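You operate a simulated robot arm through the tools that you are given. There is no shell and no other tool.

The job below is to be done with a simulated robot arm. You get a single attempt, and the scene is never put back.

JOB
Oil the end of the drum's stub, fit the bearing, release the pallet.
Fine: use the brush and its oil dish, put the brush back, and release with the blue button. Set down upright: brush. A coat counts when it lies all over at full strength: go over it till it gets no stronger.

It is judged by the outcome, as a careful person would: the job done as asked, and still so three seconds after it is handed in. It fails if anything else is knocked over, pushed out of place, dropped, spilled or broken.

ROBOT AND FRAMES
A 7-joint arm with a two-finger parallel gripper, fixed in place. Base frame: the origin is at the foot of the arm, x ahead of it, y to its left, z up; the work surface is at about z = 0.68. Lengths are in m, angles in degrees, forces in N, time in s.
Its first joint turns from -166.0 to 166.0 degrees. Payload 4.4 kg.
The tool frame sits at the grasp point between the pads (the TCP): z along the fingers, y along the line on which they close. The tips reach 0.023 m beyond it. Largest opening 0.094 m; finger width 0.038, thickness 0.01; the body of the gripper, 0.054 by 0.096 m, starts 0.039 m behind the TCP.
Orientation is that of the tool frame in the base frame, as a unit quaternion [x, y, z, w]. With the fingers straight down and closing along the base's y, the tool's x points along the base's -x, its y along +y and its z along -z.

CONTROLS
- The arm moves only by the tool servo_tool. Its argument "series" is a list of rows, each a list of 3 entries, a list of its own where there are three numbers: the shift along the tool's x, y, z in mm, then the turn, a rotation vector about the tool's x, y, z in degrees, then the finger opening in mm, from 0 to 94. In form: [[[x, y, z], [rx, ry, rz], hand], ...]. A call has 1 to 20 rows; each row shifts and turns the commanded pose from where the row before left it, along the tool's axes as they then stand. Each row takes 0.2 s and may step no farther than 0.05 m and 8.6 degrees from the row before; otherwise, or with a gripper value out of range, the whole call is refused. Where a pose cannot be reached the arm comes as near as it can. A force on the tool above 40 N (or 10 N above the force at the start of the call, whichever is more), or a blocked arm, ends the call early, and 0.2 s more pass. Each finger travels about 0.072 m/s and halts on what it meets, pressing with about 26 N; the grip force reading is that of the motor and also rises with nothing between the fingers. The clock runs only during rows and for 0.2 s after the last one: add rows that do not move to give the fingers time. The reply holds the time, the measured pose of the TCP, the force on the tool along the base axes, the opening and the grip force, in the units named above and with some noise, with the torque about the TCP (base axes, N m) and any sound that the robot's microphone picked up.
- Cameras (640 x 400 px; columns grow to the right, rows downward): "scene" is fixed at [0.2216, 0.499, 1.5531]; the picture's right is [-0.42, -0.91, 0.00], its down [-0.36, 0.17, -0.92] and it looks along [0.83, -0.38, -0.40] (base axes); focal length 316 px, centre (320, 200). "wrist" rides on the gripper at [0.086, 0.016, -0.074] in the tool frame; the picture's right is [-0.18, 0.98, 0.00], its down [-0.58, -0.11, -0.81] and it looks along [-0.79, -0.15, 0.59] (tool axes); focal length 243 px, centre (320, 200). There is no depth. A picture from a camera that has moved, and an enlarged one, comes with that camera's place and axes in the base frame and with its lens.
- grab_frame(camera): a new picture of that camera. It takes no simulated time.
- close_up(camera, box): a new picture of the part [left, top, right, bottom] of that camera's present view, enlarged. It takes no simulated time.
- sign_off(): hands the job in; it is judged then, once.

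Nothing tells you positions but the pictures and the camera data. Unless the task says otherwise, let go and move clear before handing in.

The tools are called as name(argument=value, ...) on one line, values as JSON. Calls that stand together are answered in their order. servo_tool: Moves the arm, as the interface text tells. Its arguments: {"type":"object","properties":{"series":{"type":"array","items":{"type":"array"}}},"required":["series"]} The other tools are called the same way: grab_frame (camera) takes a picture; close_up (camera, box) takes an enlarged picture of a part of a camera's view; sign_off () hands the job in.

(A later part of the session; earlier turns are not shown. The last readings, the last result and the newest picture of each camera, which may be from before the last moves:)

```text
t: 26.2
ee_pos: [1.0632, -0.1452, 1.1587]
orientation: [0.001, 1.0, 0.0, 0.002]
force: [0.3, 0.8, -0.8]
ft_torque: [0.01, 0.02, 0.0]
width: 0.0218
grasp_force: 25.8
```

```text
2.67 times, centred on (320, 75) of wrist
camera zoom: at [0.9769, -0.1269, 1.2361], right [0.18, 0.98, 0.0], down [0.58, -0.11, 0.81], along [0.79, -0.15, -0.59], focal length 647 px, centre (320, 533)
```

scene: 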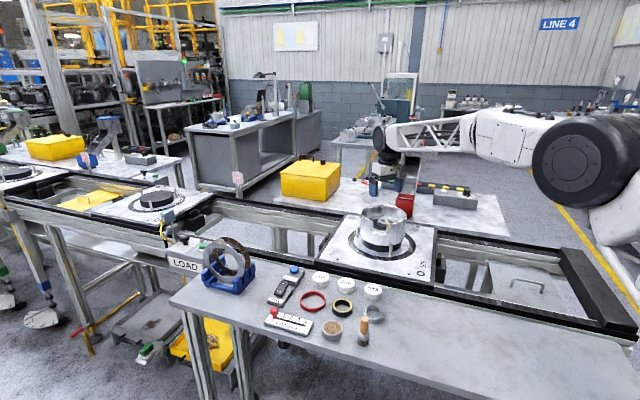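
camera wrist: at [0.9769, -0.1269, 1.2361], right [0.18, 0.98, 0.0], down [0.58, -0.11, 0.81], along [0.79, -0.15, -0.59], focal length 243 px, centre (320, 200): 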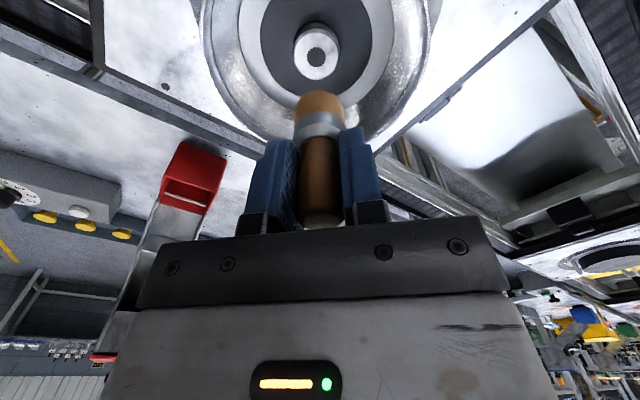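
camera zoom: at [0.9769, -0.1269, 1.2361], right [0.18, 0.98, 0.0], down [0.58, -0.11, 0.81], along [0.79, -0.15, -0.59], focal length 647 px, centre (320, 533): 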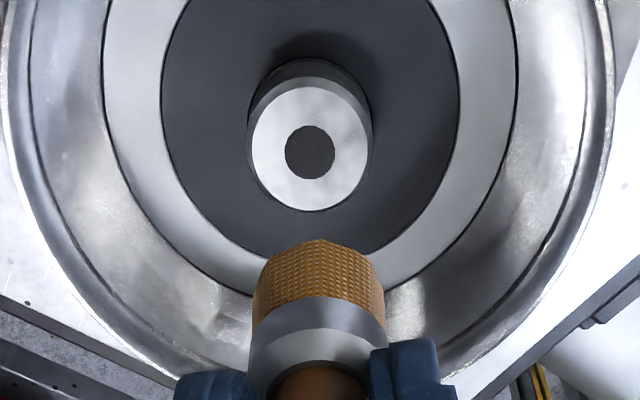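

The brush is above the stub, which is at (1.067, −0.1465). I'll lower it partway into the drum and check alignment from both cameras.

servo_tool(series=[[[0, -1.5, 20], [0, 0, 0], 10], [[0, 0, 20], [0, 0, 0], 10], [[0, 0, 20], [0, 0, 0], 10], [[0, 0, 0], [0, 0, 0], 10]])

grab_frame(camera="wrist")

close_up(camera="scene", box=[350, 180, 420, 240])

close_up(camera="wrist", box=[260, 20, 380, 150])

```text
t: 27.2
ee_pos: [1.0624, -0.1437, 1.1003]
orientation: [0.0, 1.0, 0.0, 0.003]
force: [0.4, -0.3, -0.4]
ft_torque: [-0.02, -0.04, 0.0]
width: 0.0217
grasp_force: 25.9
```

```text
taken
camera wrist: at [0.9763, -0.1269, 1.1768], right [0.18, 0.98, 0.0], down [0.58, -0.11, 0.81], along [0.79, -0.15, -0.59], focal length 243 px, centre (320, 200)
```

wrist: 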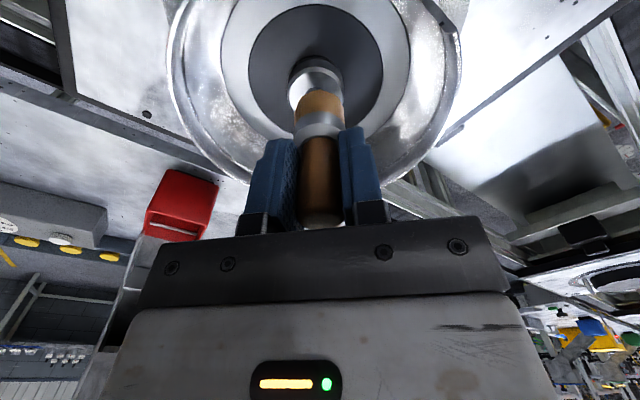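

```text
6.67 times, centred on (385, 210) of scene
camera zoom: at [0.2216, 0.499, 1.5531], right [-0.42, -0.91, 0.0], down [-0.36, 0.17, -0.92], along [0.83, -0.38, -0.4], focal length 2104 px, centre (-113, 133)
```

zoom: 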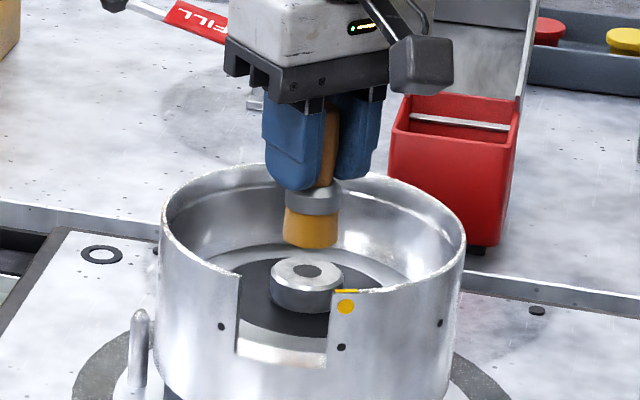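

```text
3.08 times, centred on (320, 85) of wrist
camera zoom: at [0.9763, -0.1269, 1.1768], right [0.18, 0.98, 0.0], down [0.58, -0.11, 0.81], along [0.79, -0.15, -0.59], focal length 746 px, centre (320, 554)
```

zoom: 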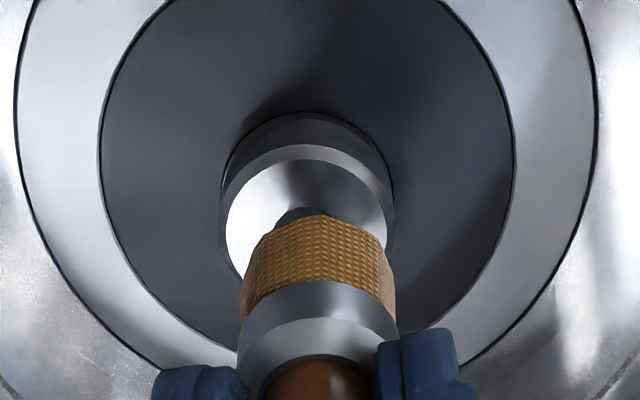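

Alignment is good in x and about 2–3 mm off in y. I'll correct y and approach the stub end in small steps.

servo_tool(series=[[[0, -2, 6], [0, 0, 0], 10], [[0, 0, 6], [0, 0, 0], 10], [[0, 0, 2], [0, 0, 0], 10], [[0, 0, 0], [0, 0, 0], 10]])

close_up(camera="scene", box=[350, 180, 420, 240])

close_up(camera="wrist", box=[260, 20, 380, 150])

```text
t: 28.2
ee_pos: [1.0632, -0.1473, 1.0849]
orientation: [-0.001, 1.0, 0.001, 0.002]
force: [0.0, 0.5, -1.2]
ft_torque: [-0.03, -0.02, 0.03]
width: 0.0217
grasp_force: 26.3
```

```text
6.67 times, centred on (385, 210) of scene
camera zoom: at [0.2216, 0.499, 1.5531], right [-0.42, -0.91, 0.0], down [-0.36, 0.17, -0.92], along [0.83, -0.38, -0.4], focal length 2104 px, centre (-113, 133)
```

zoom: 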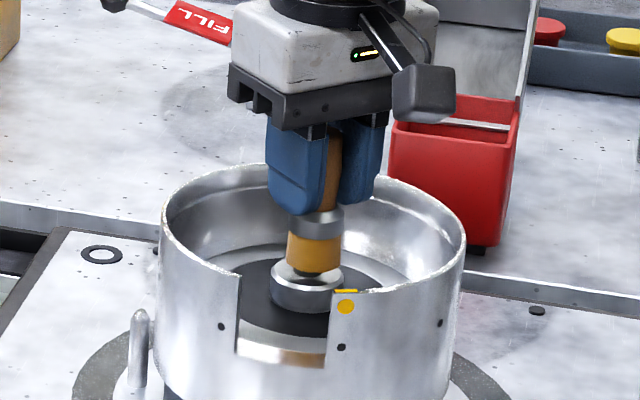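

```text
3.08 times, centred on (320, 85) of wrist
camera zoom: at [0.9759, -0.13, 1.1617], right [0.18, 0.98, 0.0], down [0.58, -0.11, 0.81], along [0.79, -0.15, -0.59], focal length 746 px, centre (320, 554)
```

zoom: 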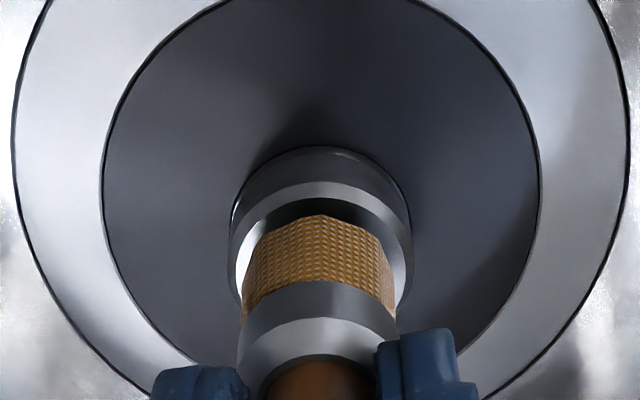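

Aligned in y now, with only a few millimetres of gap left. Lowering in 1 mm steps.

servo_tool(series=[[[0, 0, 1], [0, 0, 0], 10], [[0, 0, 1], [0, 0, 0], 10], [[0, 0, 1], [0, 0, 0], 10], [[0, 0, 0], [0, 0, 0], 10]])

close_up(camera="scene", box=[350, 180, 420, 240])

```text
t: 29.2
ee_pos: [1.0628, -0.1474, 1.0825]
orientation: [0.0, 1.0, 0.001, 0.002]
force: [0.2, -0.8, -0.8]
ft_torque: [-0.01, 0.01, -0.05]
width: 0.0219
grasp_force: 25.9
```

```text
6.67 times, centred on (385, 210) of scene
camera zoom: at [0.2216, 0.499, 1.5531], right [-0.42, -0.91, 0.0], down [-0.36, 0.17, -0.92], along [0.83, -0.38, -0.4], focal length 2104 px, centre (-113, 133)
```

zoom: 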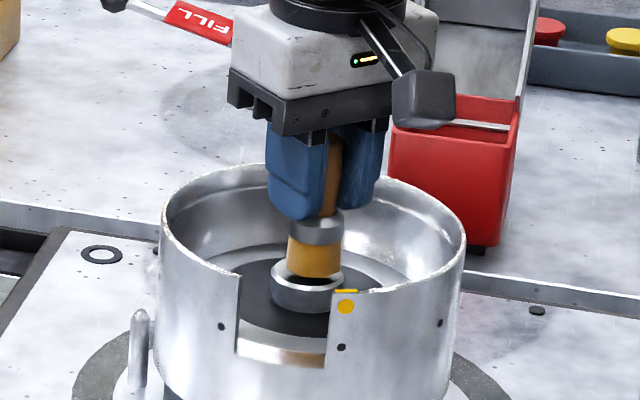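

servo_tool(series=[[[0, 0, 0.7], [0, 0, 0], 10], [[0, 0, 0.7], [0, 0, 0], 10], [[0, 0, 0], [0, 0, 0], 10]])

close_up(camera="scene", box=[370, 200, 400, 225])

```text
t: 30.0
ee_pos: [1.0618, -0.1484, 1.0803]
orientation: [0.0, 1.0, -0.001, 0.002]
force: [0.6, -0.4, -0.7]
ft_torque: [-0.01, -0.01, 0.01]
width: 0.0217
grasp_force: 25.3
```

```text
16.00 times, centred on (385, 212) of scene
camera zoom: at [0.2216, 0.499, 1.5531], right [-0.42, -0.91, 0.0], down [-0.36, 0.17, -0.92], along [0.83, -0.38, -0.4], focal length 5050 px, centre (-720, 0)
```

zoom: 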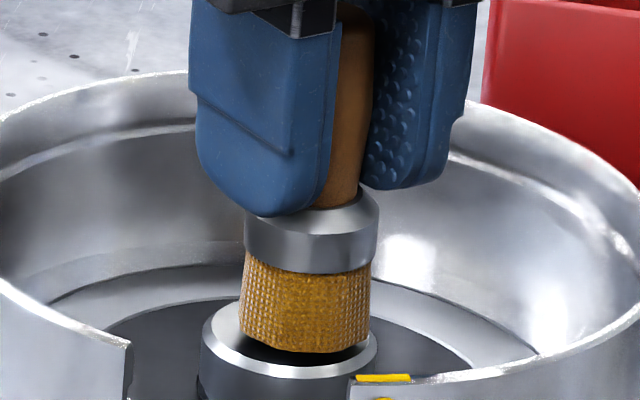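

servo_tool(series=[[[0, 1.5, 0.7], [0, 0, 0], 10], [[0, 0, 0.7], [0, 0, 0], 10], [[0, 0, 0], [0, 0, 0], 10]])

servo_tool(series=[[[0, 0, 0.7], [0, 0, 0], 10], [[0, 0, 0], [0, 0, 0], 10]])

close_up(camera="scene", box=[370, 200, 400, 225])

```text
t: 30.8
ee_pos: [1.0617, -0.1476, 1.0788]
orientation: [0.0, 1.0, 0.0, 0.002]
force: [0.3, 0.1, -0.8]
ft_torque: [0.0, 0.03, 0.0]
width: 0.0214
grasp_force: 26.2
```

```text
t: 31.4
ee_pos: [1.0614, -0.1468, 1.0783]
orientation: [0.0, 1.0, -0.001, 0.003]
force: [-0.1, -0.2, -1.2]
ft_torque: [0.0, -0.01, -0.02]
width: 0.0216
grasp_force: 26.2
```

```text
16.00 times, centred on (385, 212) of scene
camera zoom: at [0.2216, 0.499, 1.5531], right [-0.42, -0.91, 0.0], down [-0.36, 0.17, -0.92], along [0.83, -0.38, -0.4], focal length 5050 px, centre (-720, 0)
```

zoom: 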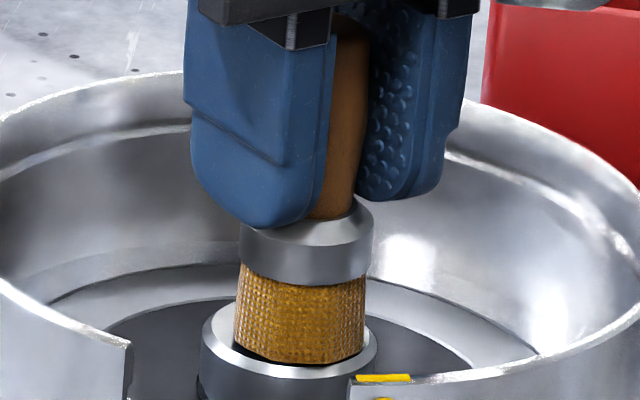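

servo_tool(series=[[[0, 0, 0.8], [0, 0, 0], 10], [[0, 0, 0], [0, 0, 0], 10]])

servo_tool(series=[[[0, 0, 0.8], [0, 0, 0], 10], [[0, 0, 0], [0, 0, 0], 10]])

close_up(camera="scene", box=[370, 200, 400, 225])

```text
t: 32.0
ee_pos: [1.0613, -0.1462, 1.0781]
orientation: [-0.001, 1.0, 0.0, 0.002]
force: [-0.1, -0.4, -1.4]
ft_torque: [0.0, -0.02, -0.01]
width: 0.0217
grasp_force: 25.6
```

```text
t: 32.6
ee_pos: [1.062, -0.1465, 1.0764]
orientation: [-0.001, 1.0, 0.0, 0.001]
force: [-0.4, 0.2, -0.1]
ft_torque: [-0.01, 0.0, 0.03]
width: 0.0217
grasp_force: 25.8
```

```text
16.00 times, centred on (385, 212) of scene
camera zoom: at [0.2216, 0.499, 1.5531], right [-0.42, -0.91, 0.0], down [-0.36, 0.17, -0.92], along [0.83, -0.38, -0.4], focal length 5050 px, centre (-720, 0)
```

zoom: 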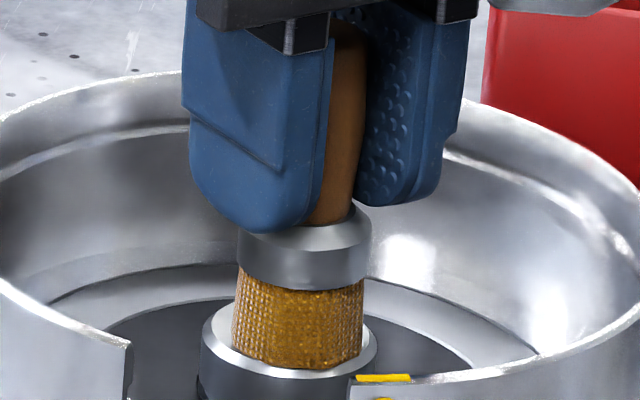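

servo_tool(series=[[[0, 0, 0.8], [0, 0, 0], 10], [[0, 0, 0], [0, 0, 0], 10]])

servo_tool(series=[[[0, 0, 0.8], [0, 0, 0], 10], [[0, 0, 0], [0, 0, 0], 10]])

close_up(camera="scene", box=[370, 200, 400, 225])

```text
t: 33.2
ee_pos: [1.062, -0.1464, 1.0761]
orientation: [0.0, 1.0, 0.0, 0.003]
force: [-1.4, -0.7, 3.7]
ft_torque: [0.0, 0.02, 0.02]
width: 0.0217
grasp_force: 25.9
```

```text
t: 33.8
ee_pos: [1.0626, -0.1453, 1.077]
orientation: [-0.001, 1.0, -0.001, 0.003]
force: [-2.3, -2.6, 12.4]
ft_torque: [0.04, 0.06, 0.02]
width: 0.0217
grasp_force: 26.2
```

```text
16.00 times, centred on (385, 212) of scene
camera zoom: at [0.2216, 0.499, 1.5531], right [-0.42, -0.91, 0.0], down [-0.36, 0.17, -0.92], along [0.83, -0.38, -0.4], focal length 5050 px, centre (-720, 0)
```

zoom: 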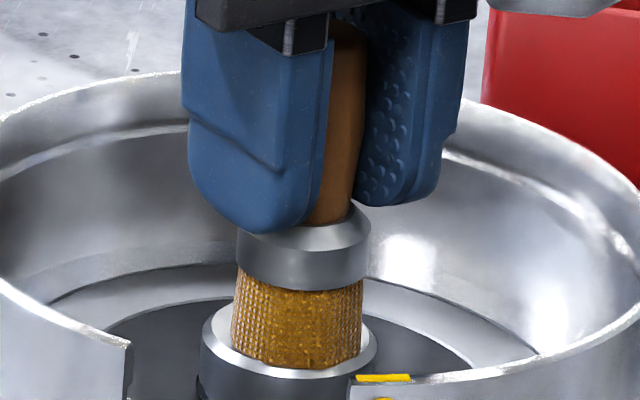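

Light contact reached at 12 N. I'll ease off slightly and rub in a circle across the end.

servo_tool(series=[[[0, 1, -0.5], [0, 0, 0], 10], [[4, 0, 0], [0, 0, 0], 10], [[4, 0, 0], [0, 0, 0], 10], [[-1.07, 4, 0], [0, 0, 0], 10], [[-2.93, 2.93, 0], [0, 0, 0], 10], [[-4, 1.07, 0], [0, 0, 0], 10], [[-4, -1.07, 0], [0, 0, 0], 10], [[-2.93, -2.93, 0], [0, 0, 0], 10], [[-1.07, -4, 0], [0, 0, 0], 10], [[1.07, -4, 0], [0, 0, 0], 10], [[2.93, -2.93, 0], [0, 0, 0], 10], [[4, -1.07, 0], [0, 0, 0], 10], [[4, 1.07, 0], [0, 0, 0], 10], [[2.93, 2.93, 0], [0, 0, 0], 10], [[1.07, 4, 0], [0, 0, 0], 10], [[-4, 0, 0], [0, 0, 0], 10], [[-4, 0, 0], [0, 0, 0], 10]])

close_up(camera="scene", box=[370, 200, 400, 225])

close_up(camera="wrist", box=[260, 20, 380, 150])

```text
t: 37.4
ee_pos: [1.0616, -0.1452, 1.0762]
orientation: [0.0, 1.0, 0.0, 0.002]
force: [-8.3, 0.2, 19.5]
ft_torque: [0.08, 0.42, 0.01]
width: 0.0218
grasp_force: 26.0
```

```text
16.00 times, centred on (385, 212) of scene
camera zoom: at [0.2216, 0.499, 1.5531], right [-0.42, -0.91, 0.0], down [-0.36, 0.17, -0.92], along [0.83, -0.38, -0.4], focal length 5050 px, centre (-720, 0)
```

zoom: 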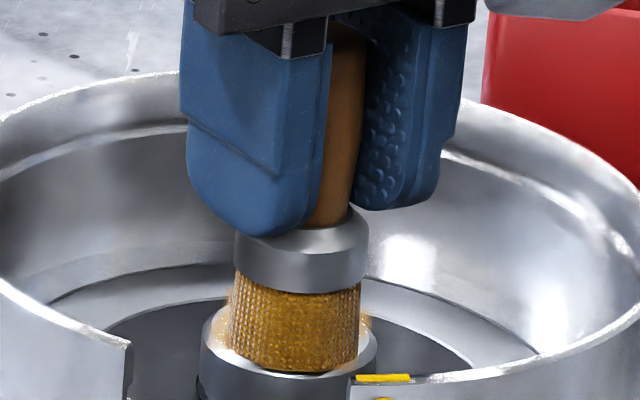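

```text
3.08 times, centred on (320, 85) of wrist
camera zoom: at [0.9752, -0.128, 1.1526], right [0.18, 0.98, 0.0], down [0.58, -0.11, 0.81], along [0.8, -0.15, -0.59], focal length 746 px, centre (320, 554)
```

zoom: 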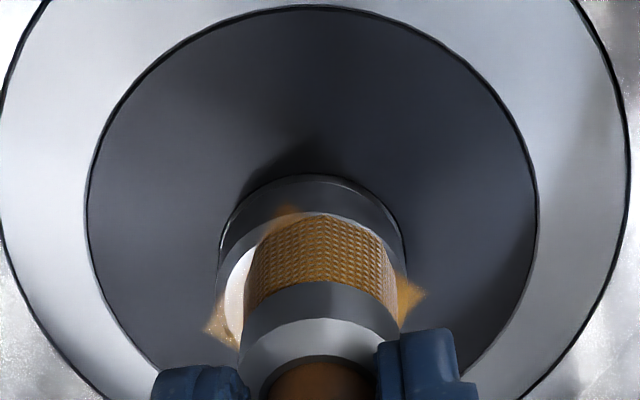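

A coat is starting to show on the end. I'll lift and look at how far it covers.

servo_tool(series=[[[0, 0, -5], [0, 0, 0], 10], [[0, 0, -20], [0, 0, 0], 10], [[0, 0, -25], [0, 0, 0], 10], [[0, 0, 0], [0, 0, 0], 10]])

close_up(camera="scene", box=[370, 205, 400, 230])

close_up(camera="wrist", box=[260, 0, 380, 130])

```text
t: 38.4
ee_pos: [1.0628, -0.1437, 1.1258]
orientation: [0.0, 1.0, -0.001, 0.001]
force: [0.0, 0.3, -1.2]
ft_torque: [0.02, 0.03, 0.01]
width: 0.0219
grasp_force: 26.6
```

```text
16.00 times, centred on (385, 218) of scene
camera zoom: at [0.2216, 0.499, 1.5531], right [-0.42, -0.91, 0.0], down [-0.36, 0.17, -0.92], along [0.83, -0.38, -0.4], focal length 5050 px, centre (-720, -80)
```

zoom: 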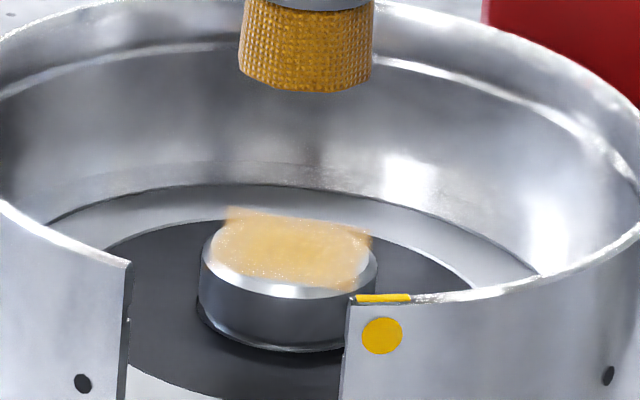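

```text
3.08 times, centred on (320, 65) of wrist
camera zoom: at [0.9766, -0.1274, 1.2025], right [0.18, 0.98, 0.0], down [0.58, -0.11, 0.81], along [0.79, -0.15, -0.59], focal length 746 px, centre (320, 615)
```

zoom: 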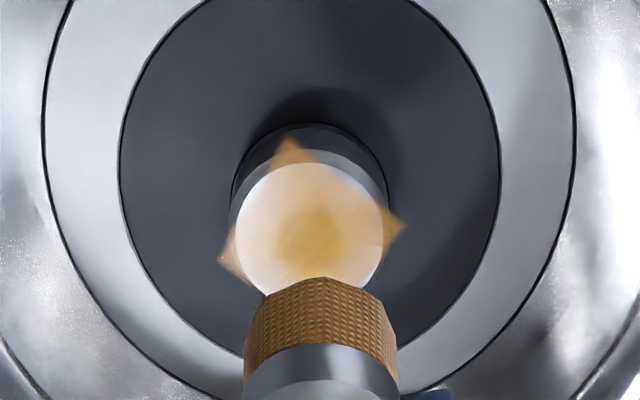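

The coat is stronger in the centre and thin toward the edge. I'll go back down and rub with wider circles to build it up all over.

servo_tool(series=[[[0, -1.2, 25], [0, 0, 0], 10], [[0, 0, 20], [0, 0, 0], 10], [[0, 0, 3], [0, 0, 0], 10], [[0, 0, 1], [0, 0, 0], 10], [[0, 0, 0.5], [0, 0, 0], 10], [[0, 0, 0], [0, 0, 0], 10]])

```text
t: 39.8
ee_pos: [1.0625, -0.1461, 1.0774]
orientation: [-0.001, 1.0, 0.0, 0.002]
force: [-0.2, -0.1, -0.9]
ft_torque: [0.04, 0.0, 0.01]
width: 0.0218
grasp_force: 26.3
```

servo_tool(series=[[[0, 0, 0.6], [0, 0, 0], 10], [[0, 0, 0.5], [0, 0, 0], 10], [[0, 0, 0], [0, 0, 0], 10]])

```text
t: 40.6
ee_pos: [1.0634, -0.1467, 1.0771]
orientation: [-0.001, 1.0, -0.001, 0.003]
force: [1.7, -3.0, 11.2]
ft_torque: [-0.2, -0.1, -0.04]
width: 0.0217
grasp_force: 25.9
```

Contact is back at 11 N. Now a wider circular rub at 12 mm radius.

servo_tool(series=[[[6, 0, -0.3], [0, 0, 0], 10], [[6, 0, 0], [0, 0, 0], 10], [[-1.6, 6, 0], [0, 0, 0], 10], [[-4.4, 4.4, 0], [0, 0, 0], 10], [[-6, 1.6, 0], [0, 0, 0], 10], [[-6, -1.6, 0], [0, 0, 0], 10], [[-4.4, -4.4, 0], [0, 0, 0], 10], [[-1.6, -6, 0], [0, 0, 0], 10], [[1.6, -6, 0], [0, 0, 0], 10], [[4.4, -4.4, 0], [0, 0, 0], 10], [[6, -1.6, 0], [0, 0, 0], 10], [[6, 1.6, 0], [0, 0, 0], 10], [[4.4, 4.4, 0], [0, 0, 0], 10], [[1.6, 6, 0], [0, 0, 0], 10], [[0, 0, 0], [0, 0, 0], 10]])

close_up(camera="scene", box=[370, 200, 400, 225])

close_up(camera="wrist", box=[260, 20, 380, 150])

```text
t: 43.8
ee_pos: [1.0516, -0.1463, 1.076]
orientation: [0.0, 1.0, 0.0, 0.003]
force: [-0.2, -9.0, 23.0]
ft_torque: [-0.36, -0.08, -0.02]
width: 0.0218
grasp_force: 25.7
```

```text
16.00 times, centred on (385, 212) of scene
camera zoom: at [0.2216, 0.499, 1.5531], right [-0.42, -0.91, 0.0], down [-0.36, 0.17, -0.92], along [0.83, -0.38, -0.4], focal length 5050 px, centre (-720, 0)
```

zoom: 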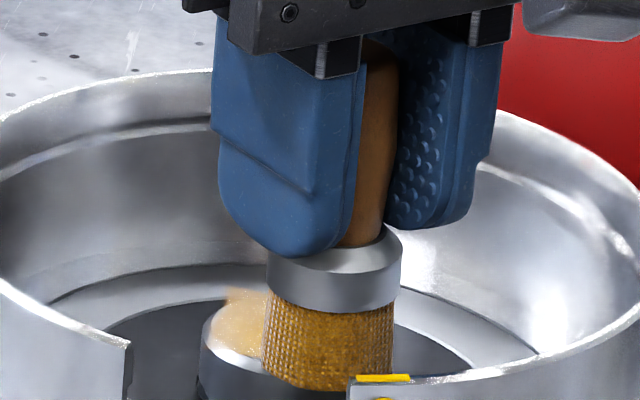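

```text
3.08 times, centred on (320, 85) of wrist
camera zoom: at [0.964, -0.129, 1.1523], right [0.18, 0.98, 0.0], down [0.58, -0.11, 0.81], along [0.8, -0.15, -0.59], focal length 746 px, centre (320, 554)
```

zoom: 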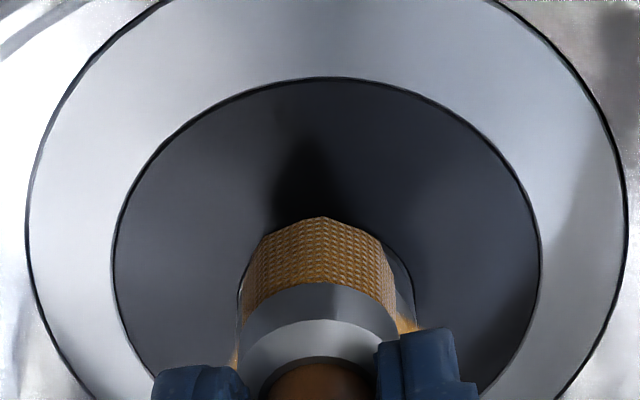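

The force crept up to 23 N, so I'll ease off a little, run another wide loop, return to the centre and lift to inspect.

servo_tool(series=[[[0, 0, -0.6], [0, 0, 0], 10], [[-1.6, 6, 0], [0, 0, 0], 10], [[-4.4, 4.4, 0], [0, 0, 0], 10], [[-6, 1.6, 0], [0, 0, 0], 10], [[-6, -1.6, 0], [0, 0, 0], 10], [[-4.4, -4.4, 0], [0, 0, 0], 10], [[-1.6, -6, 0], [0, 0, 0], 10], [[1.6, -6, 0], [0, 0, 0], 10], [[4.4, -4.4, 0], [0, 0, 0], 10], [[6, -1.6, 0], [0, 0, 0], 10], [[6, 1.6, 0], [0, 0, 0], 10], [[4.4, 4.4, 0], [0, 0, 0], 10], [[1.6, 6, 0], [0, 0, 0], 10], [[-6, 0, 0], [0, 0, 0], 10], [[-6, 0, 0], [0, 0, 0], 10], [[0, 0, 0], [0, 0, 0], 10]])

servo_tool(series=[[[0, 0, -5], [0, 0, 0], 10], [[0, 0, -20], [0, 0, 0], 10], [[0, 0, -25], [0, 0, 0], 10], [[0, 0, 0], [0, 0, 0], 10]])

close_up(camera="scene", box=[370, 205, 400, 230])

close_up(camera="wrist", box=[260, 0, 380, 130])

```text
t: 47.2
ee_pos: [1.0608, -0.1465, 1.0765]
orientation: [0.0, 1.0, -0.001, 0.001]
force: [-4.2, -1.0, 10.5]
ft_torque: [0.02, 0.18, 0.02]
width: 0.0217
grasp_force: 26.6
```

```text
t: 48.2
ee_pos: [1.0629, -0.1474, 1.1259]
orientation: [0.0, 1.0, 0.0, 0.002]
force: [0.4, 0.6, -1.2]
ft_torque: [-0.02, -0.01, 0.01]
width: 0.0216
grasp_force: 26.0
```

```text
16.00 times, centred on (385, 218) of scene
camera zoom: at [0.2216, 0.499, 1.5531], right [-0.42, -0.91, 0.0], down [-0.36, 0.17, -0.92], along [0.83, -0.38, -0.4], focal length 5050 px, centre (-720, -80)
```

zoom: 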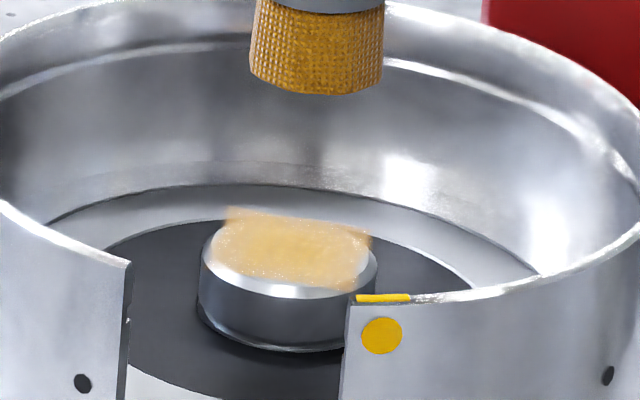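

```text
3.08 times, centred on (320, 65) of wrist
camera zoom: at [0.9757, -0.1299, 1.2015], right [0.18, 0.98, 0.0], down [0.58, -0.11, 0.81], along [0.79, -0.15, -0.59], focal length 746 px, centre (320, 615)
```

zoom: 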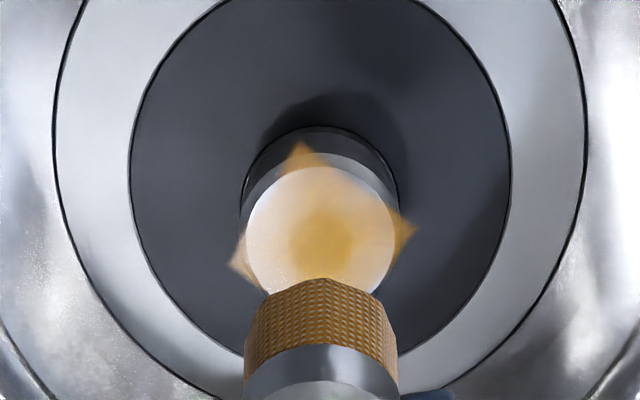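

close_up(camera="wrist", box=[300, 40, 345, 98])

close_up(camera="scene", box=[378, 213, 390, 223])

```text
6.90 times, centred on (322, 69) of wrist
camera zoom: at [0.9757, -0.1299, 1.2015], right [0.18, 0.98, 0.0], down [0.58, -0.11, 0.81], along [0.79, -0.15, -0.59], focal length 1673 px, centre (303, 1103)
```

zoom: 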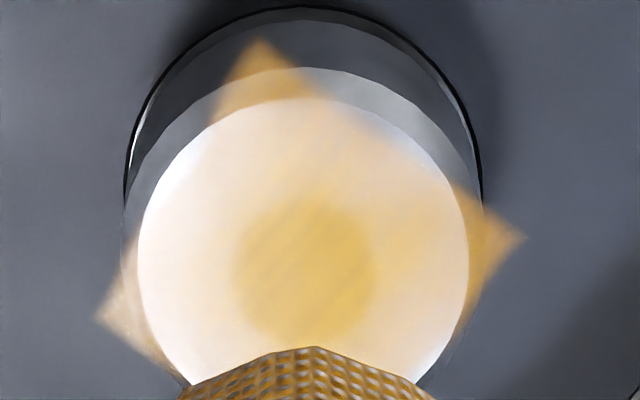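

```text
16.00 times, centred on (384, 218) of scene
camera zoom: at [0.2216, 0.499, 1.5531], right [-0.42, -0.91, 0.0], down [-0.36, 0.17, -0.92], along [0.83, -0.38, -0.4], focal length 5050 px, centre (-704, -88)
```

zoom: 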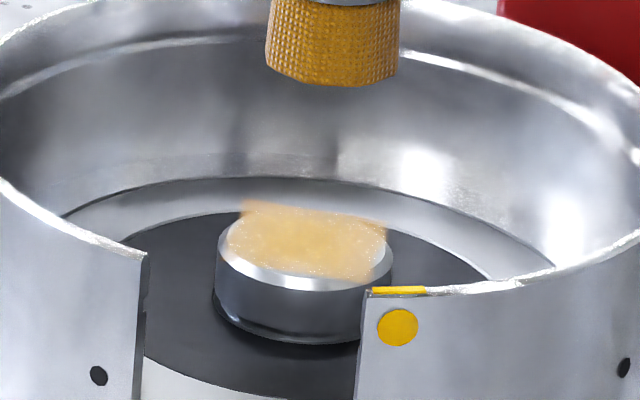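

servo_tool(series=[[[0, 0, -20], [0, 0, 0], 10], [[0, 0, -15], [0, 0, 0], 10], [[0, 0, 0], [0, 0, 0], 10]])

close_up(camera="wrist", box=[295, 25, 345, 85])

close_up(camera="wrist", box=[280, 10, 360, 90])

```text
t: 49.0
ee_pos: [1.0627, -0.1472, 1.1611]
orientation: [0.001, 1.0, 0.0, 0.002]
force: [0.7, 0.0, -1.4]
ft_torque: [0.0, -0.04, 0.02]
width: 0.0216
grasp_force: 25.4
```

```text
6.67 times, centred on (320, 55) of wrist
camera zoom: at [0.9756, -0.1299, 1.2371], right [0.18, 0.98, 0.0], down [0.58, -0.11, 0.81], along [0.79, -0.15, -0.59], focal length 1618 px, centre (320, 1167)
```

zoom: 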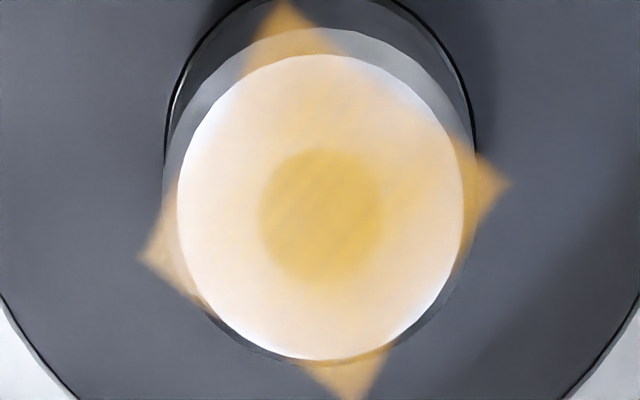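

```text
5.00 times, centred on (320, 50) of wrist
camera zoom: at [0.9756, -0.1299, 1.2371], right [0.18, 0.98, 0.0], down [0.58, -0.11, 0.81], along [0.79, -0.15, -0.59], focal length 1213 px, centre (320, 950)
```

zoom: 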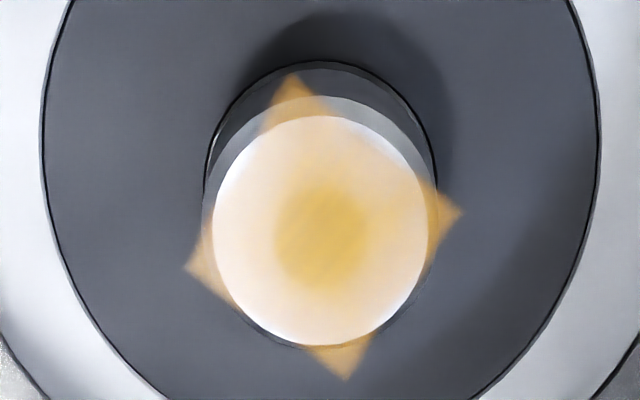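

The coat is thinner toward the left and bottom parts of the end. I'll go down again for more passes and then compare from this same viewpoint.

servo_tool(series=[[[0, 0, 40], [0, 0, 0], 10], [[0, 0, 40], [0, 0, 0], 10], [[0, 0, 3], [0, 0, 0], 10], [[0, 0, 1], [0, 0, 0], 10], [[0, 0, 0.5], [0, 0, 0], 10], [[0, 0, 0], [0, 0, 0], 10]])

```text
t: 50.4
ee_pos: [1.0623, -0.1459, 1.0774]
orientation: [-0.001, 1.0, 0.0, 0.002]
force: [0.0, 0.2, -0.5]
ft_torque: [-0.04, 0.0, 0.02]
width: 0.0218
grasp_force: 26.5
```

servo_tool(series=[[[0, 0, 0.6], [0, 0, 0], 10], [[0, 0, 0.4], [0, 0, 0], 10], [[0, 0, 0], [0, 0, 0], 10]])

```text
t: 51.2
ee_pos: [1.0642, -0.1475, 1.0777]
orientation: [0.0, 1.0, 0.0, 0.003]
force: [0.6, -1.5, 7.6]
ft_torque: [-0.06, -0.01, 0.02]
width: 0.0218
grasp_force: 25.7
```

servo_tool(series=[[[5, 0, 0], [0, 0, 0], 10], [[5, 0, 0], [0, 0, 0], 10], [[-1.34, 5, 0], [0, 0, 0], 10], [[-3.66, 3.66, 0], [0, 0, 0], 10], [[-5, 1.34, 0], [0, 0, 0], 10], [[-5, -1.34, 0], [0, 0, 0], 10], [[-3.66, -3.66, 0], [0, 0, 0], 10], [[-1.34, -5, 0], [0, 0, 0], 10], [[1.34, -5, 0], [0, 0, 0], 10], [[3.66, -3.66, 0], [0, 0, 0], 10], [[5, -1.34, 0], [0, 0, 0], 10], [[5, 1.34, 0], [0, 0, 0], 10], [[3.66, 3.66, 0], [0, 0, 0], 10], [[1.34, 5, 0], [0, 0, 0], 10], [[-1.34, 5, 0], [0, 0, 0], 10], [[-3.66, 3.66, 0], [0, 0, 0], 10], [[-5, 1.34, 0], [0, 0, 0], 10], [[-5, -1.34, 0], [0, 0, 0], 10], [[-3.66, -3.66, 0], [0, 0, 0], 10], [[-1.34, -5, 0], [0, 0, 0], 10]])

servo_tool(series=[[[1.34, -5, -0.3], [0, 0, 0], 10], [[3.66, -3.66, 0], [0, 0, 0], 10], [[5, -1.34, 0], [0, 0, 0], 10], [[5, 1.34, 0], [0, 0, 0], 10], [[3.66, 3.66, 0], [0, 0, 0], 10], [[1.34, 5, 0], [0, 0, 0], 10], [[-5, 0, 0], [0, 0, 0], 10], [[-5, 0, 0], [0, 0, 0], 10], [[0, 5, 0], [0, 0, 0], 10], [[0, 5, 0], [0, 0, 0], 10], [[0, -5, 0], [0, 0, 0], 10], [[0, -5, 0], [0, 0, 0], 10], [[0, -5, 0], [0, 0, 0], 10], [[0, -5, 0], [0, 0, 0], 10], [[0, 5, 0], [0, 0, 0], 10], [[0, 5, 0], [0, 0, 0], 10], [[0, 0, 0], [0, 0, 0], 10]])

servo_tool(series=[[[0, 0, -4.2], [0, 0, 0], 10], [[0, 0, -40], [0, 0, 0], 10], [[0, 0, -41], [0, 0, 0], 10], [[0, 0, 0], [0, 0, 0], 10]])

close_up(camera="wrist", box=[295, 25, 345, 85])

close_up(camera="wrist", box=[280, 10, 360, 90])

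close_up(camera="scene", box=[378, 213, 390, 223])

```text
t: 55.4
ee_pos: [1.0731, -0.1453, 1.0769]
orientation: [-0.001, 1.0, 0.0, 0.002]
force: [-2.3, 6.4, 15.5]
ft_torque: [0.29, 0.02, 0.02]
width: 0.0219
grasp_force: 26.3
```

```text
t: 59.0
ee_pos: [1.0627, -0.1455, 1.0767]
orientation: [0.0, 1.0, 0.0, 0.002]
force: [-0.9, -2.8, 5.1]
ft_torque: [-0.13, 0.0, -0.01]
width: 0.0218
grasp_force: 26.4
```

```text
t: 60.0
ee_pos: [1.0594, -0.1462, 1.1624]
orientation: [0.0, 1.0, 0.0, 0.002]
force: [-0.4, 0.8, -0.7]
ft_torque: [-0.03, 0.02, -0.01]
width: 0.022
grasp_force: 25.9
```

```text
6.67 times, centred on (320, 55) of wrist
camera zoom: at [0.9731, -0.1297, 1.2375], right [0.18, 0.98, 0.0], down [0.58, -0.11, 0.81], along [0.8, -0.15, -0.59], focal length 1618 px, centre (320, 1167)
```

zoom: 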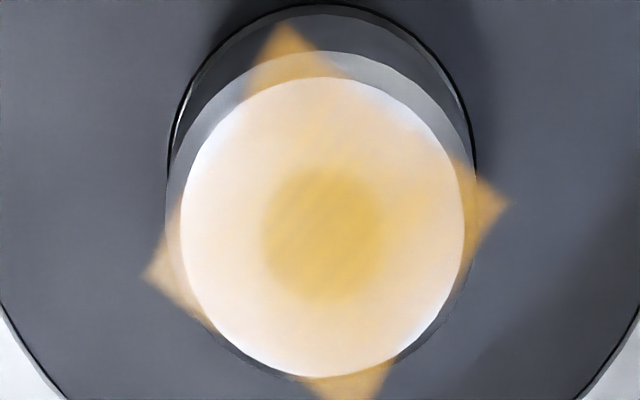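

```text
5.00 times, centred on (320, 50) of wrist
camera zoom: at [0.9731, -0.1297, 1.2375], right [0.18, 0.98, 0.0], down [0.58, -0.11, 0.81], along [0.8, -0.15, -0.59], focal length 1213 px, centre (320, 950)
```

zoom: 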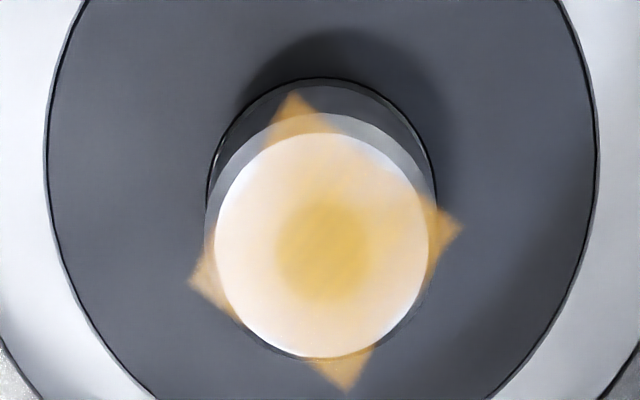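

```text
16.00 times, centred on (384, 218) of scene
camera zoom: at [0.2216, 0.499, 1.5531], right [-0.42, -0.91, 0.0], down [-0.36, 0.17, -0.92], along [0.83, -0.38, -0.4], focal length 5050 px, centre (-704, -88)
```

zoom: 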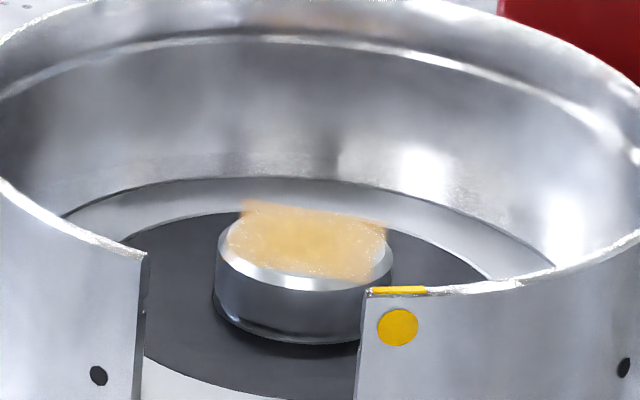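

The coat looks nearly even and changed little, but the left corner may have gained a bit. I'll do another wide set of passes to be sure it has stopped getting stronger.

servo_tool(series=[[[0, 0, 40], [0, 0, 0], 10], [[0, 0, 40], [0, 0, 0], 10], [[0, 0, 3], [0, 0, 0], 10], [[0, 0, 1], [0, 0, 0], 10], [[0, 0, 0.8], [0, 0, 0], 10], [[0, 0, 0.5], [0, 0, 0], 10], [[0, 0, 0], [0, 0, 0], 10]])

```text
t: 61.6
ee_pos: [1.0616, -0.1473, 1.0766]
orientation: [-0.001, 1.0, -0.001, 0.002]
force: [-0.1, -0.9, 7.8]
ft_torque: [0.01, 0.04, -0.03]
width: 0.0219
grasp_force: 26.1
```

servo_tool(series=[[[6.5, 0, 0], [0, 0, 0], 10], [[6.5, 0, 0], [0, 0, 0], 10], [[-1.74, 6.5, 0], [0, 0, 0], 10], [[-4.76, 4.76, 0], [0, 0, 0], 10], [[-6.5, 1.74, 0], [0, 0, 0], 10], [[-6.5, -1.74, 0], [0, 0, 0], 10], [[-4.76, -4.76, 0], [0, 0, 0], 10], [[-1.74, -6.5, 0], [0, 0, 0], 10], [[1.74, -6.5, 0], [0, 0, 0], 10], [[4.76, -4.76, 0], [0, 0, 0], 10], [[6.5, -1.74, 0], [0, 0, 0], 10], [[6.5, 1.74, 0], [0, 0, 0], 10], [[4.76, 4.76, 0], [0, 0, 0], 10], [[1.74, 6.5, 0], [0, 0, 0], 10], [[-6.5, 0, 0], [0, 0, 0], 10], [[-6.5, 0, 0], [0, 0, 0], 10], [[0, 0, 0], [0, 0, 0], 10]])

servo_tool(series=[[[6, 0, -0.3], [0, 0, 0], 10], [[6, 0, 0], [0, 0, 0], 10], [[-6, 0, 0], [0, 0, 0], 10], [[-6, 0, 0], [0, 0, 0], 10], [[-6, 0, 0], [0, 0, 0], 10], [[-6, 0, 0], [0, 0, 0], 10], [[6, 0, 0], [0, 0, 0], 10], [[6, 0, 0], [0, 0, 0], 10], [[0, -6, 0], [0, 0, 0], 10], [[0, -6, 0], [0, 0, 0], 10], [[0, 6, 0], [0, 0, 0], 10], [[0, 6, 0], [0, 0, 0], 10], [[0, 6, 0], [0, 0, 0], 10], [[0, 6, 0], [0, 0, 0], 10], [[0, -6, 0], [0, 0, 0], 10], [[0, -6, 0], [0, 0, 0], 10], [[0, 0, 0], [0, 0, 0], 10]])

servo_tool(series=[[[0, 0, -4], [0, 0, 0], 10], [[0, 0, -40], [0, 0, 0], 10], [[0, 0, -41], [0, 0, 0], 10], [[0, 0, 0], [0, 0, 0], 10]])

close_up(camera="wrist", box=[295, 25, 345, 85])

close_up(camera="wrist", box=[280, 10, 360, 90])

close_up(camera="scene", box=[378, 213, 390, 223])

```text
t: 65.2
ee_pos: [1.0623, -0.1464, 1.0769]
orientation: [0.0, 1.0, 0.0, 0.001]
force: [-4.0, 0.5, 10.5]
ft_torque: [0.01, 0.18, -0.01]
width: 0.0217
grasp_force: 26.3
```

```text
t: 68.8
ee_pos: [1.0619, -0.1452, 1.0759]
orientation: [0.0, 1.0, 0.001, 0.003]
force: [0.4, 0.7, -0.7]
ft_torque: [-0.02, 0.01, 0.02]
width: 0.0218
grasp_force: 25.9
```

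```text
t: 69.8
ee_pos: [1.0632, -0.1458, 1.1615]
orientation: [0.0, 1.0, 0.0, 0.002]
force: [0.5, 0.0, -0.5]
ft_torque: [0.01, -0.03, -0.02]
width: 0.0217
grasp_force: 26.4
```

```text
6.67 times, centred on (320, 55) of wrist
camera zoom: at [0.9766, -0.1285, 1.2371], right [0.18, 0.98, 0.0], down [0.58, -0.11, 0.81], along [0.8, -0.15, -0.59], focal length 1618 px, centre (320, 1167)
```

zoom: 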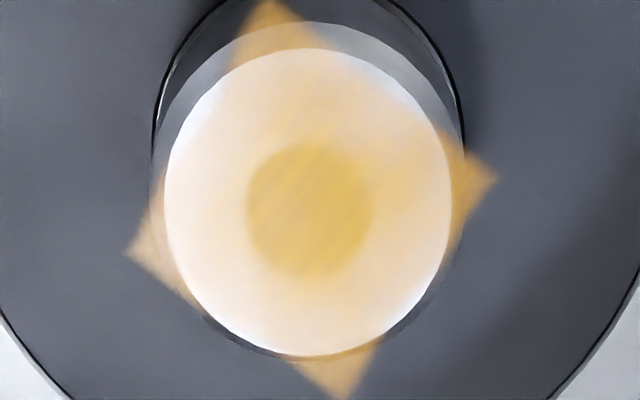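

```text
5.00 times, centred on (320, 50) of wrist
camera zoom: at [0.9766, -0.1285, 1.2371], right [0.18, 0.98, 0.0], down [0.58, -0.11, 0.81], along [0.8, -0.15, -0.59], focal length 1213 px, centre (320, 950)
```

zoom: 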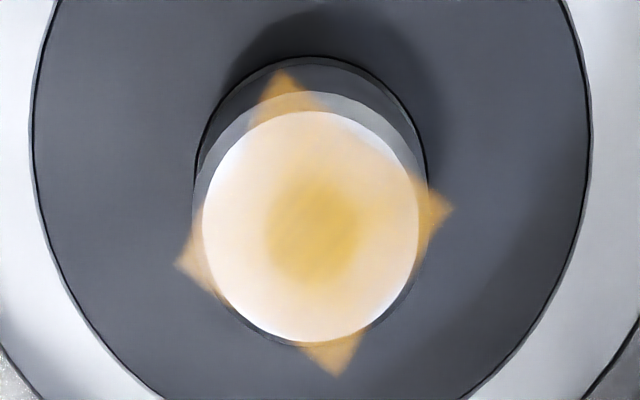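

```text
16.00 times, centred on (384, 218) of scene
camera zoom: at [0.2216, 0.499, 1.5531], right [-0.42, -0.91, 0.0], down [-0.36, 0.17, -0.92], along [0.83, -0.38, -0.4], focal length 5050 px, centre (-704, -88)
```

zoom: 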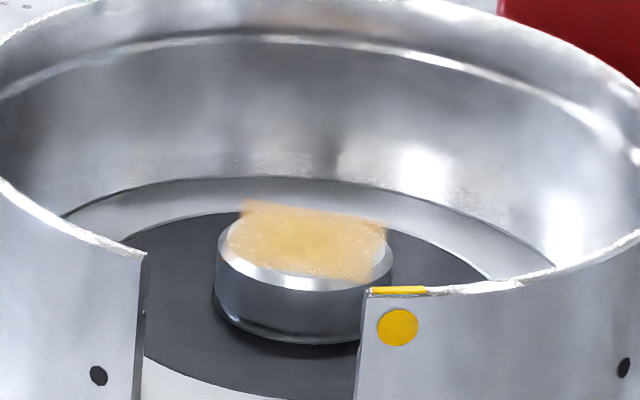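

The view is unchanged after extra passes. I'll check from another angle to rule out a lighting effect on the paler corner.

servo_tool(series=[[[15, 40, -20], [0, 0, 0], 10], [[15, 40, -20], [0, 0, 0], 10], [[0, 0, 0], [0, 0, 0], 10]])

grab_frame(camera="wrist")

close_up(camera="wrist", box=[180, 40, 280, 120])

```text
t: 70.6
ee_pos: [1.0308, -0.0659, 1.2027]
orientation: [0.0, 1.0, 0.0, 0.002]
force: [-0.1, -0.1, -1.5]
ft_torque: [0.02, 0.02, -0.01]
width: 0.0216
grasp_force: 25.9
```

```text
taken
camera wrist: at [0.9437, -0.0484, 1.2784], right [0.18, 0.98, 0.0], down [0.58, -0.11, 0.81], along [0.79, -0.15, -0.59], focal length 243 px, centre (320, 200)
```

wrist: 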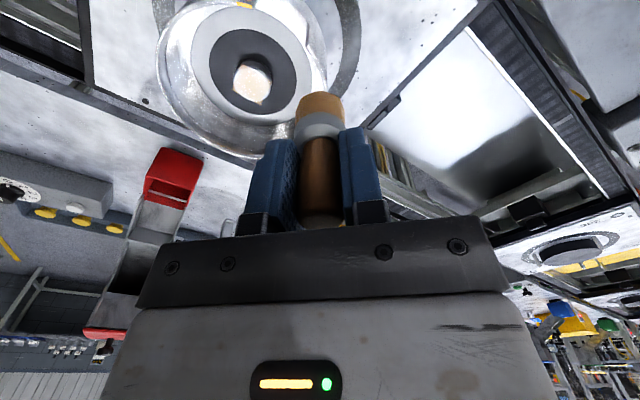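

```text
5.00 times, centred on (230, 80) of wrist
camera zoom: at [0.9437, -0.0484, 1.2784], right [0.18, 0.98, 0.0], down [0.58, -0.11, 0.81], along [0.79, -0.15, -0.59], focal length 1213 px, centre (770, 800)
```

zoom: 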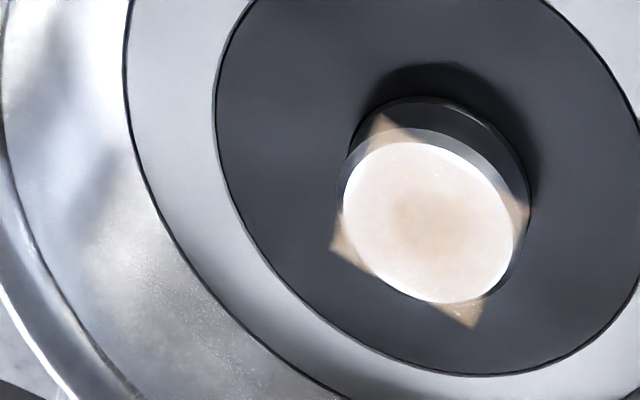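

close_up(camera="wrist", box=[220, 50, 420, 220])

servo_tool(series=[[[0, -40, 0], [0, 0, 0], 10], [[0, -40, 0], [0, 0, 0], 10], [[0, -40, 0], [0, 0, 0], 10], [[0, -40, 0], [0, 0, 0], 10], [[0, 0, 0], [0, 0, 0], 10]])

grab_frame(camera="wrist")

close_up(camera="wrist", box=[360, 60, 460, 140])

```text
2.35 times, centred on (320, 135) of wrist
camera zoom: at [0.9437, -0.0484, 1.2784], right [0.18, 0.98, 0.0], down [0.58, -0.11, 0.81], along [0.79, -0.15, -0.59], focal length 571 px, centre (320, 353)
```

zoom: 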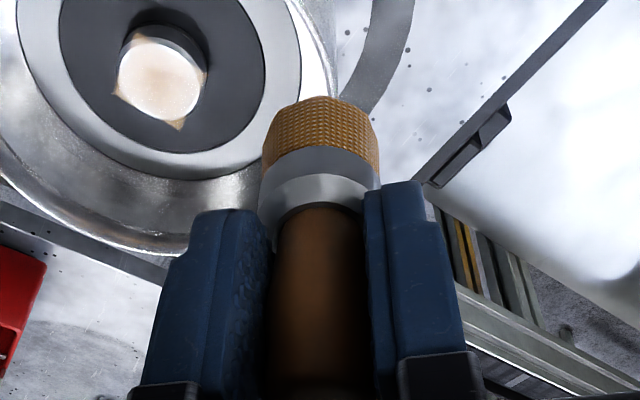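

```text
t: 71.8
ee_pos: [1.0324, -0.2296, 1.2033]
orientation: [0.0, 1.0, 0.0, 0.001]
force: [-0.5, -0.3, -1.7]
ft_torque: [-0.04, 0.0, 0.02]
width: 0.0216
grasp_force: 26.1
```

```text
taken
camera wrist: at [0.9456, -0.2108, 1.2793], right [0.18, 0.98, 0.0], down [0.58, -0.11, 0.81], along [0.79, -0.15, -0.59], focal length 243 px, centre (320, 200)
```

wrist: 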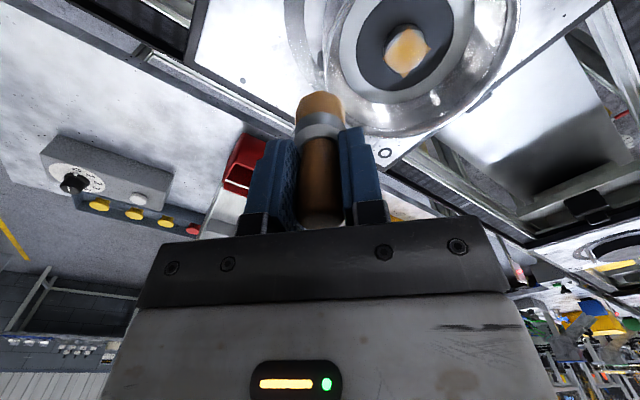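

```text
5.00 times, centred on (410, 100) of wrist
camera zoom: at [0.9456, -0.2108, 1.2793], right [0.18, 0.98, 0.0], down [0.58, -0.11, 0.81], along [0.79, -0.15, -0.59], focal length 1213 px, centre (-130, 700)
```

zoom: 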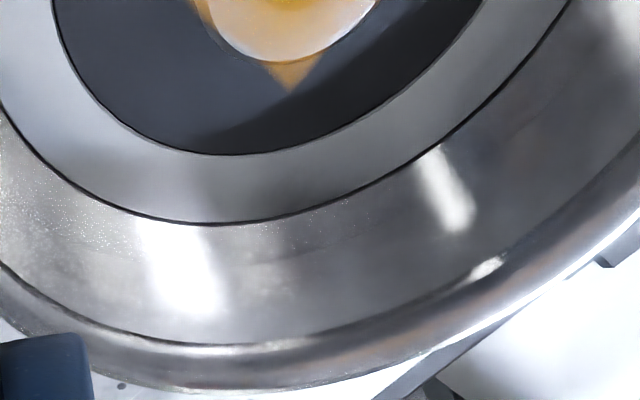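

close_up(camera="wrist", box=[370, 10, 450, 90])

close_up(camera="wrist", box=[380, 18, 435, 80])

```text
5.00 times, centred on (410, 50) of wrist
camera zoom: at [0.9456, -0.2108, 1.2793], right [0.18, 0.98, 0.0], down [0.58, -0.11, 0.81], along [0.79, -0.15, -0.59], focal length 1213 px, centre (-130, 950)
```

zoom: 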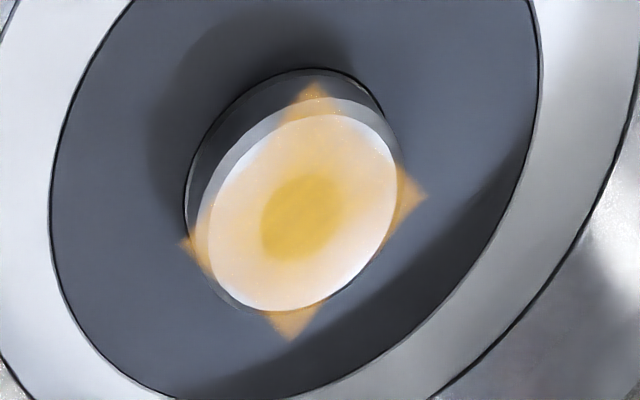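

```text
6.45 times, centred on (408, 49) of wrist
camera zoom: at [0.9456, -0.2108, 1.2793], right [0.18, 0.98, 0.0], down [0.58, -0.11, 0.81], along [0.79, -0.15, -0.59], focal length 1565 px, centre (-244, 1174)
```

zoom: 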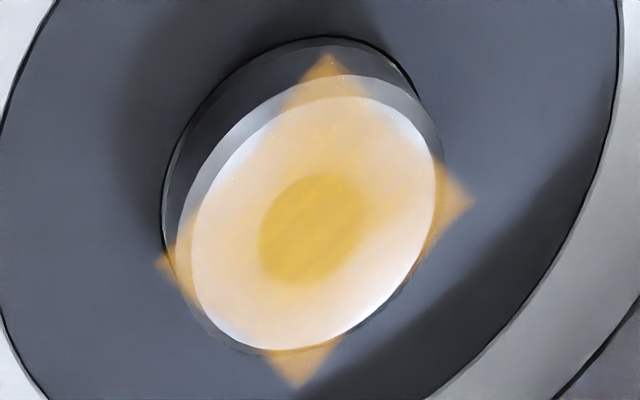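

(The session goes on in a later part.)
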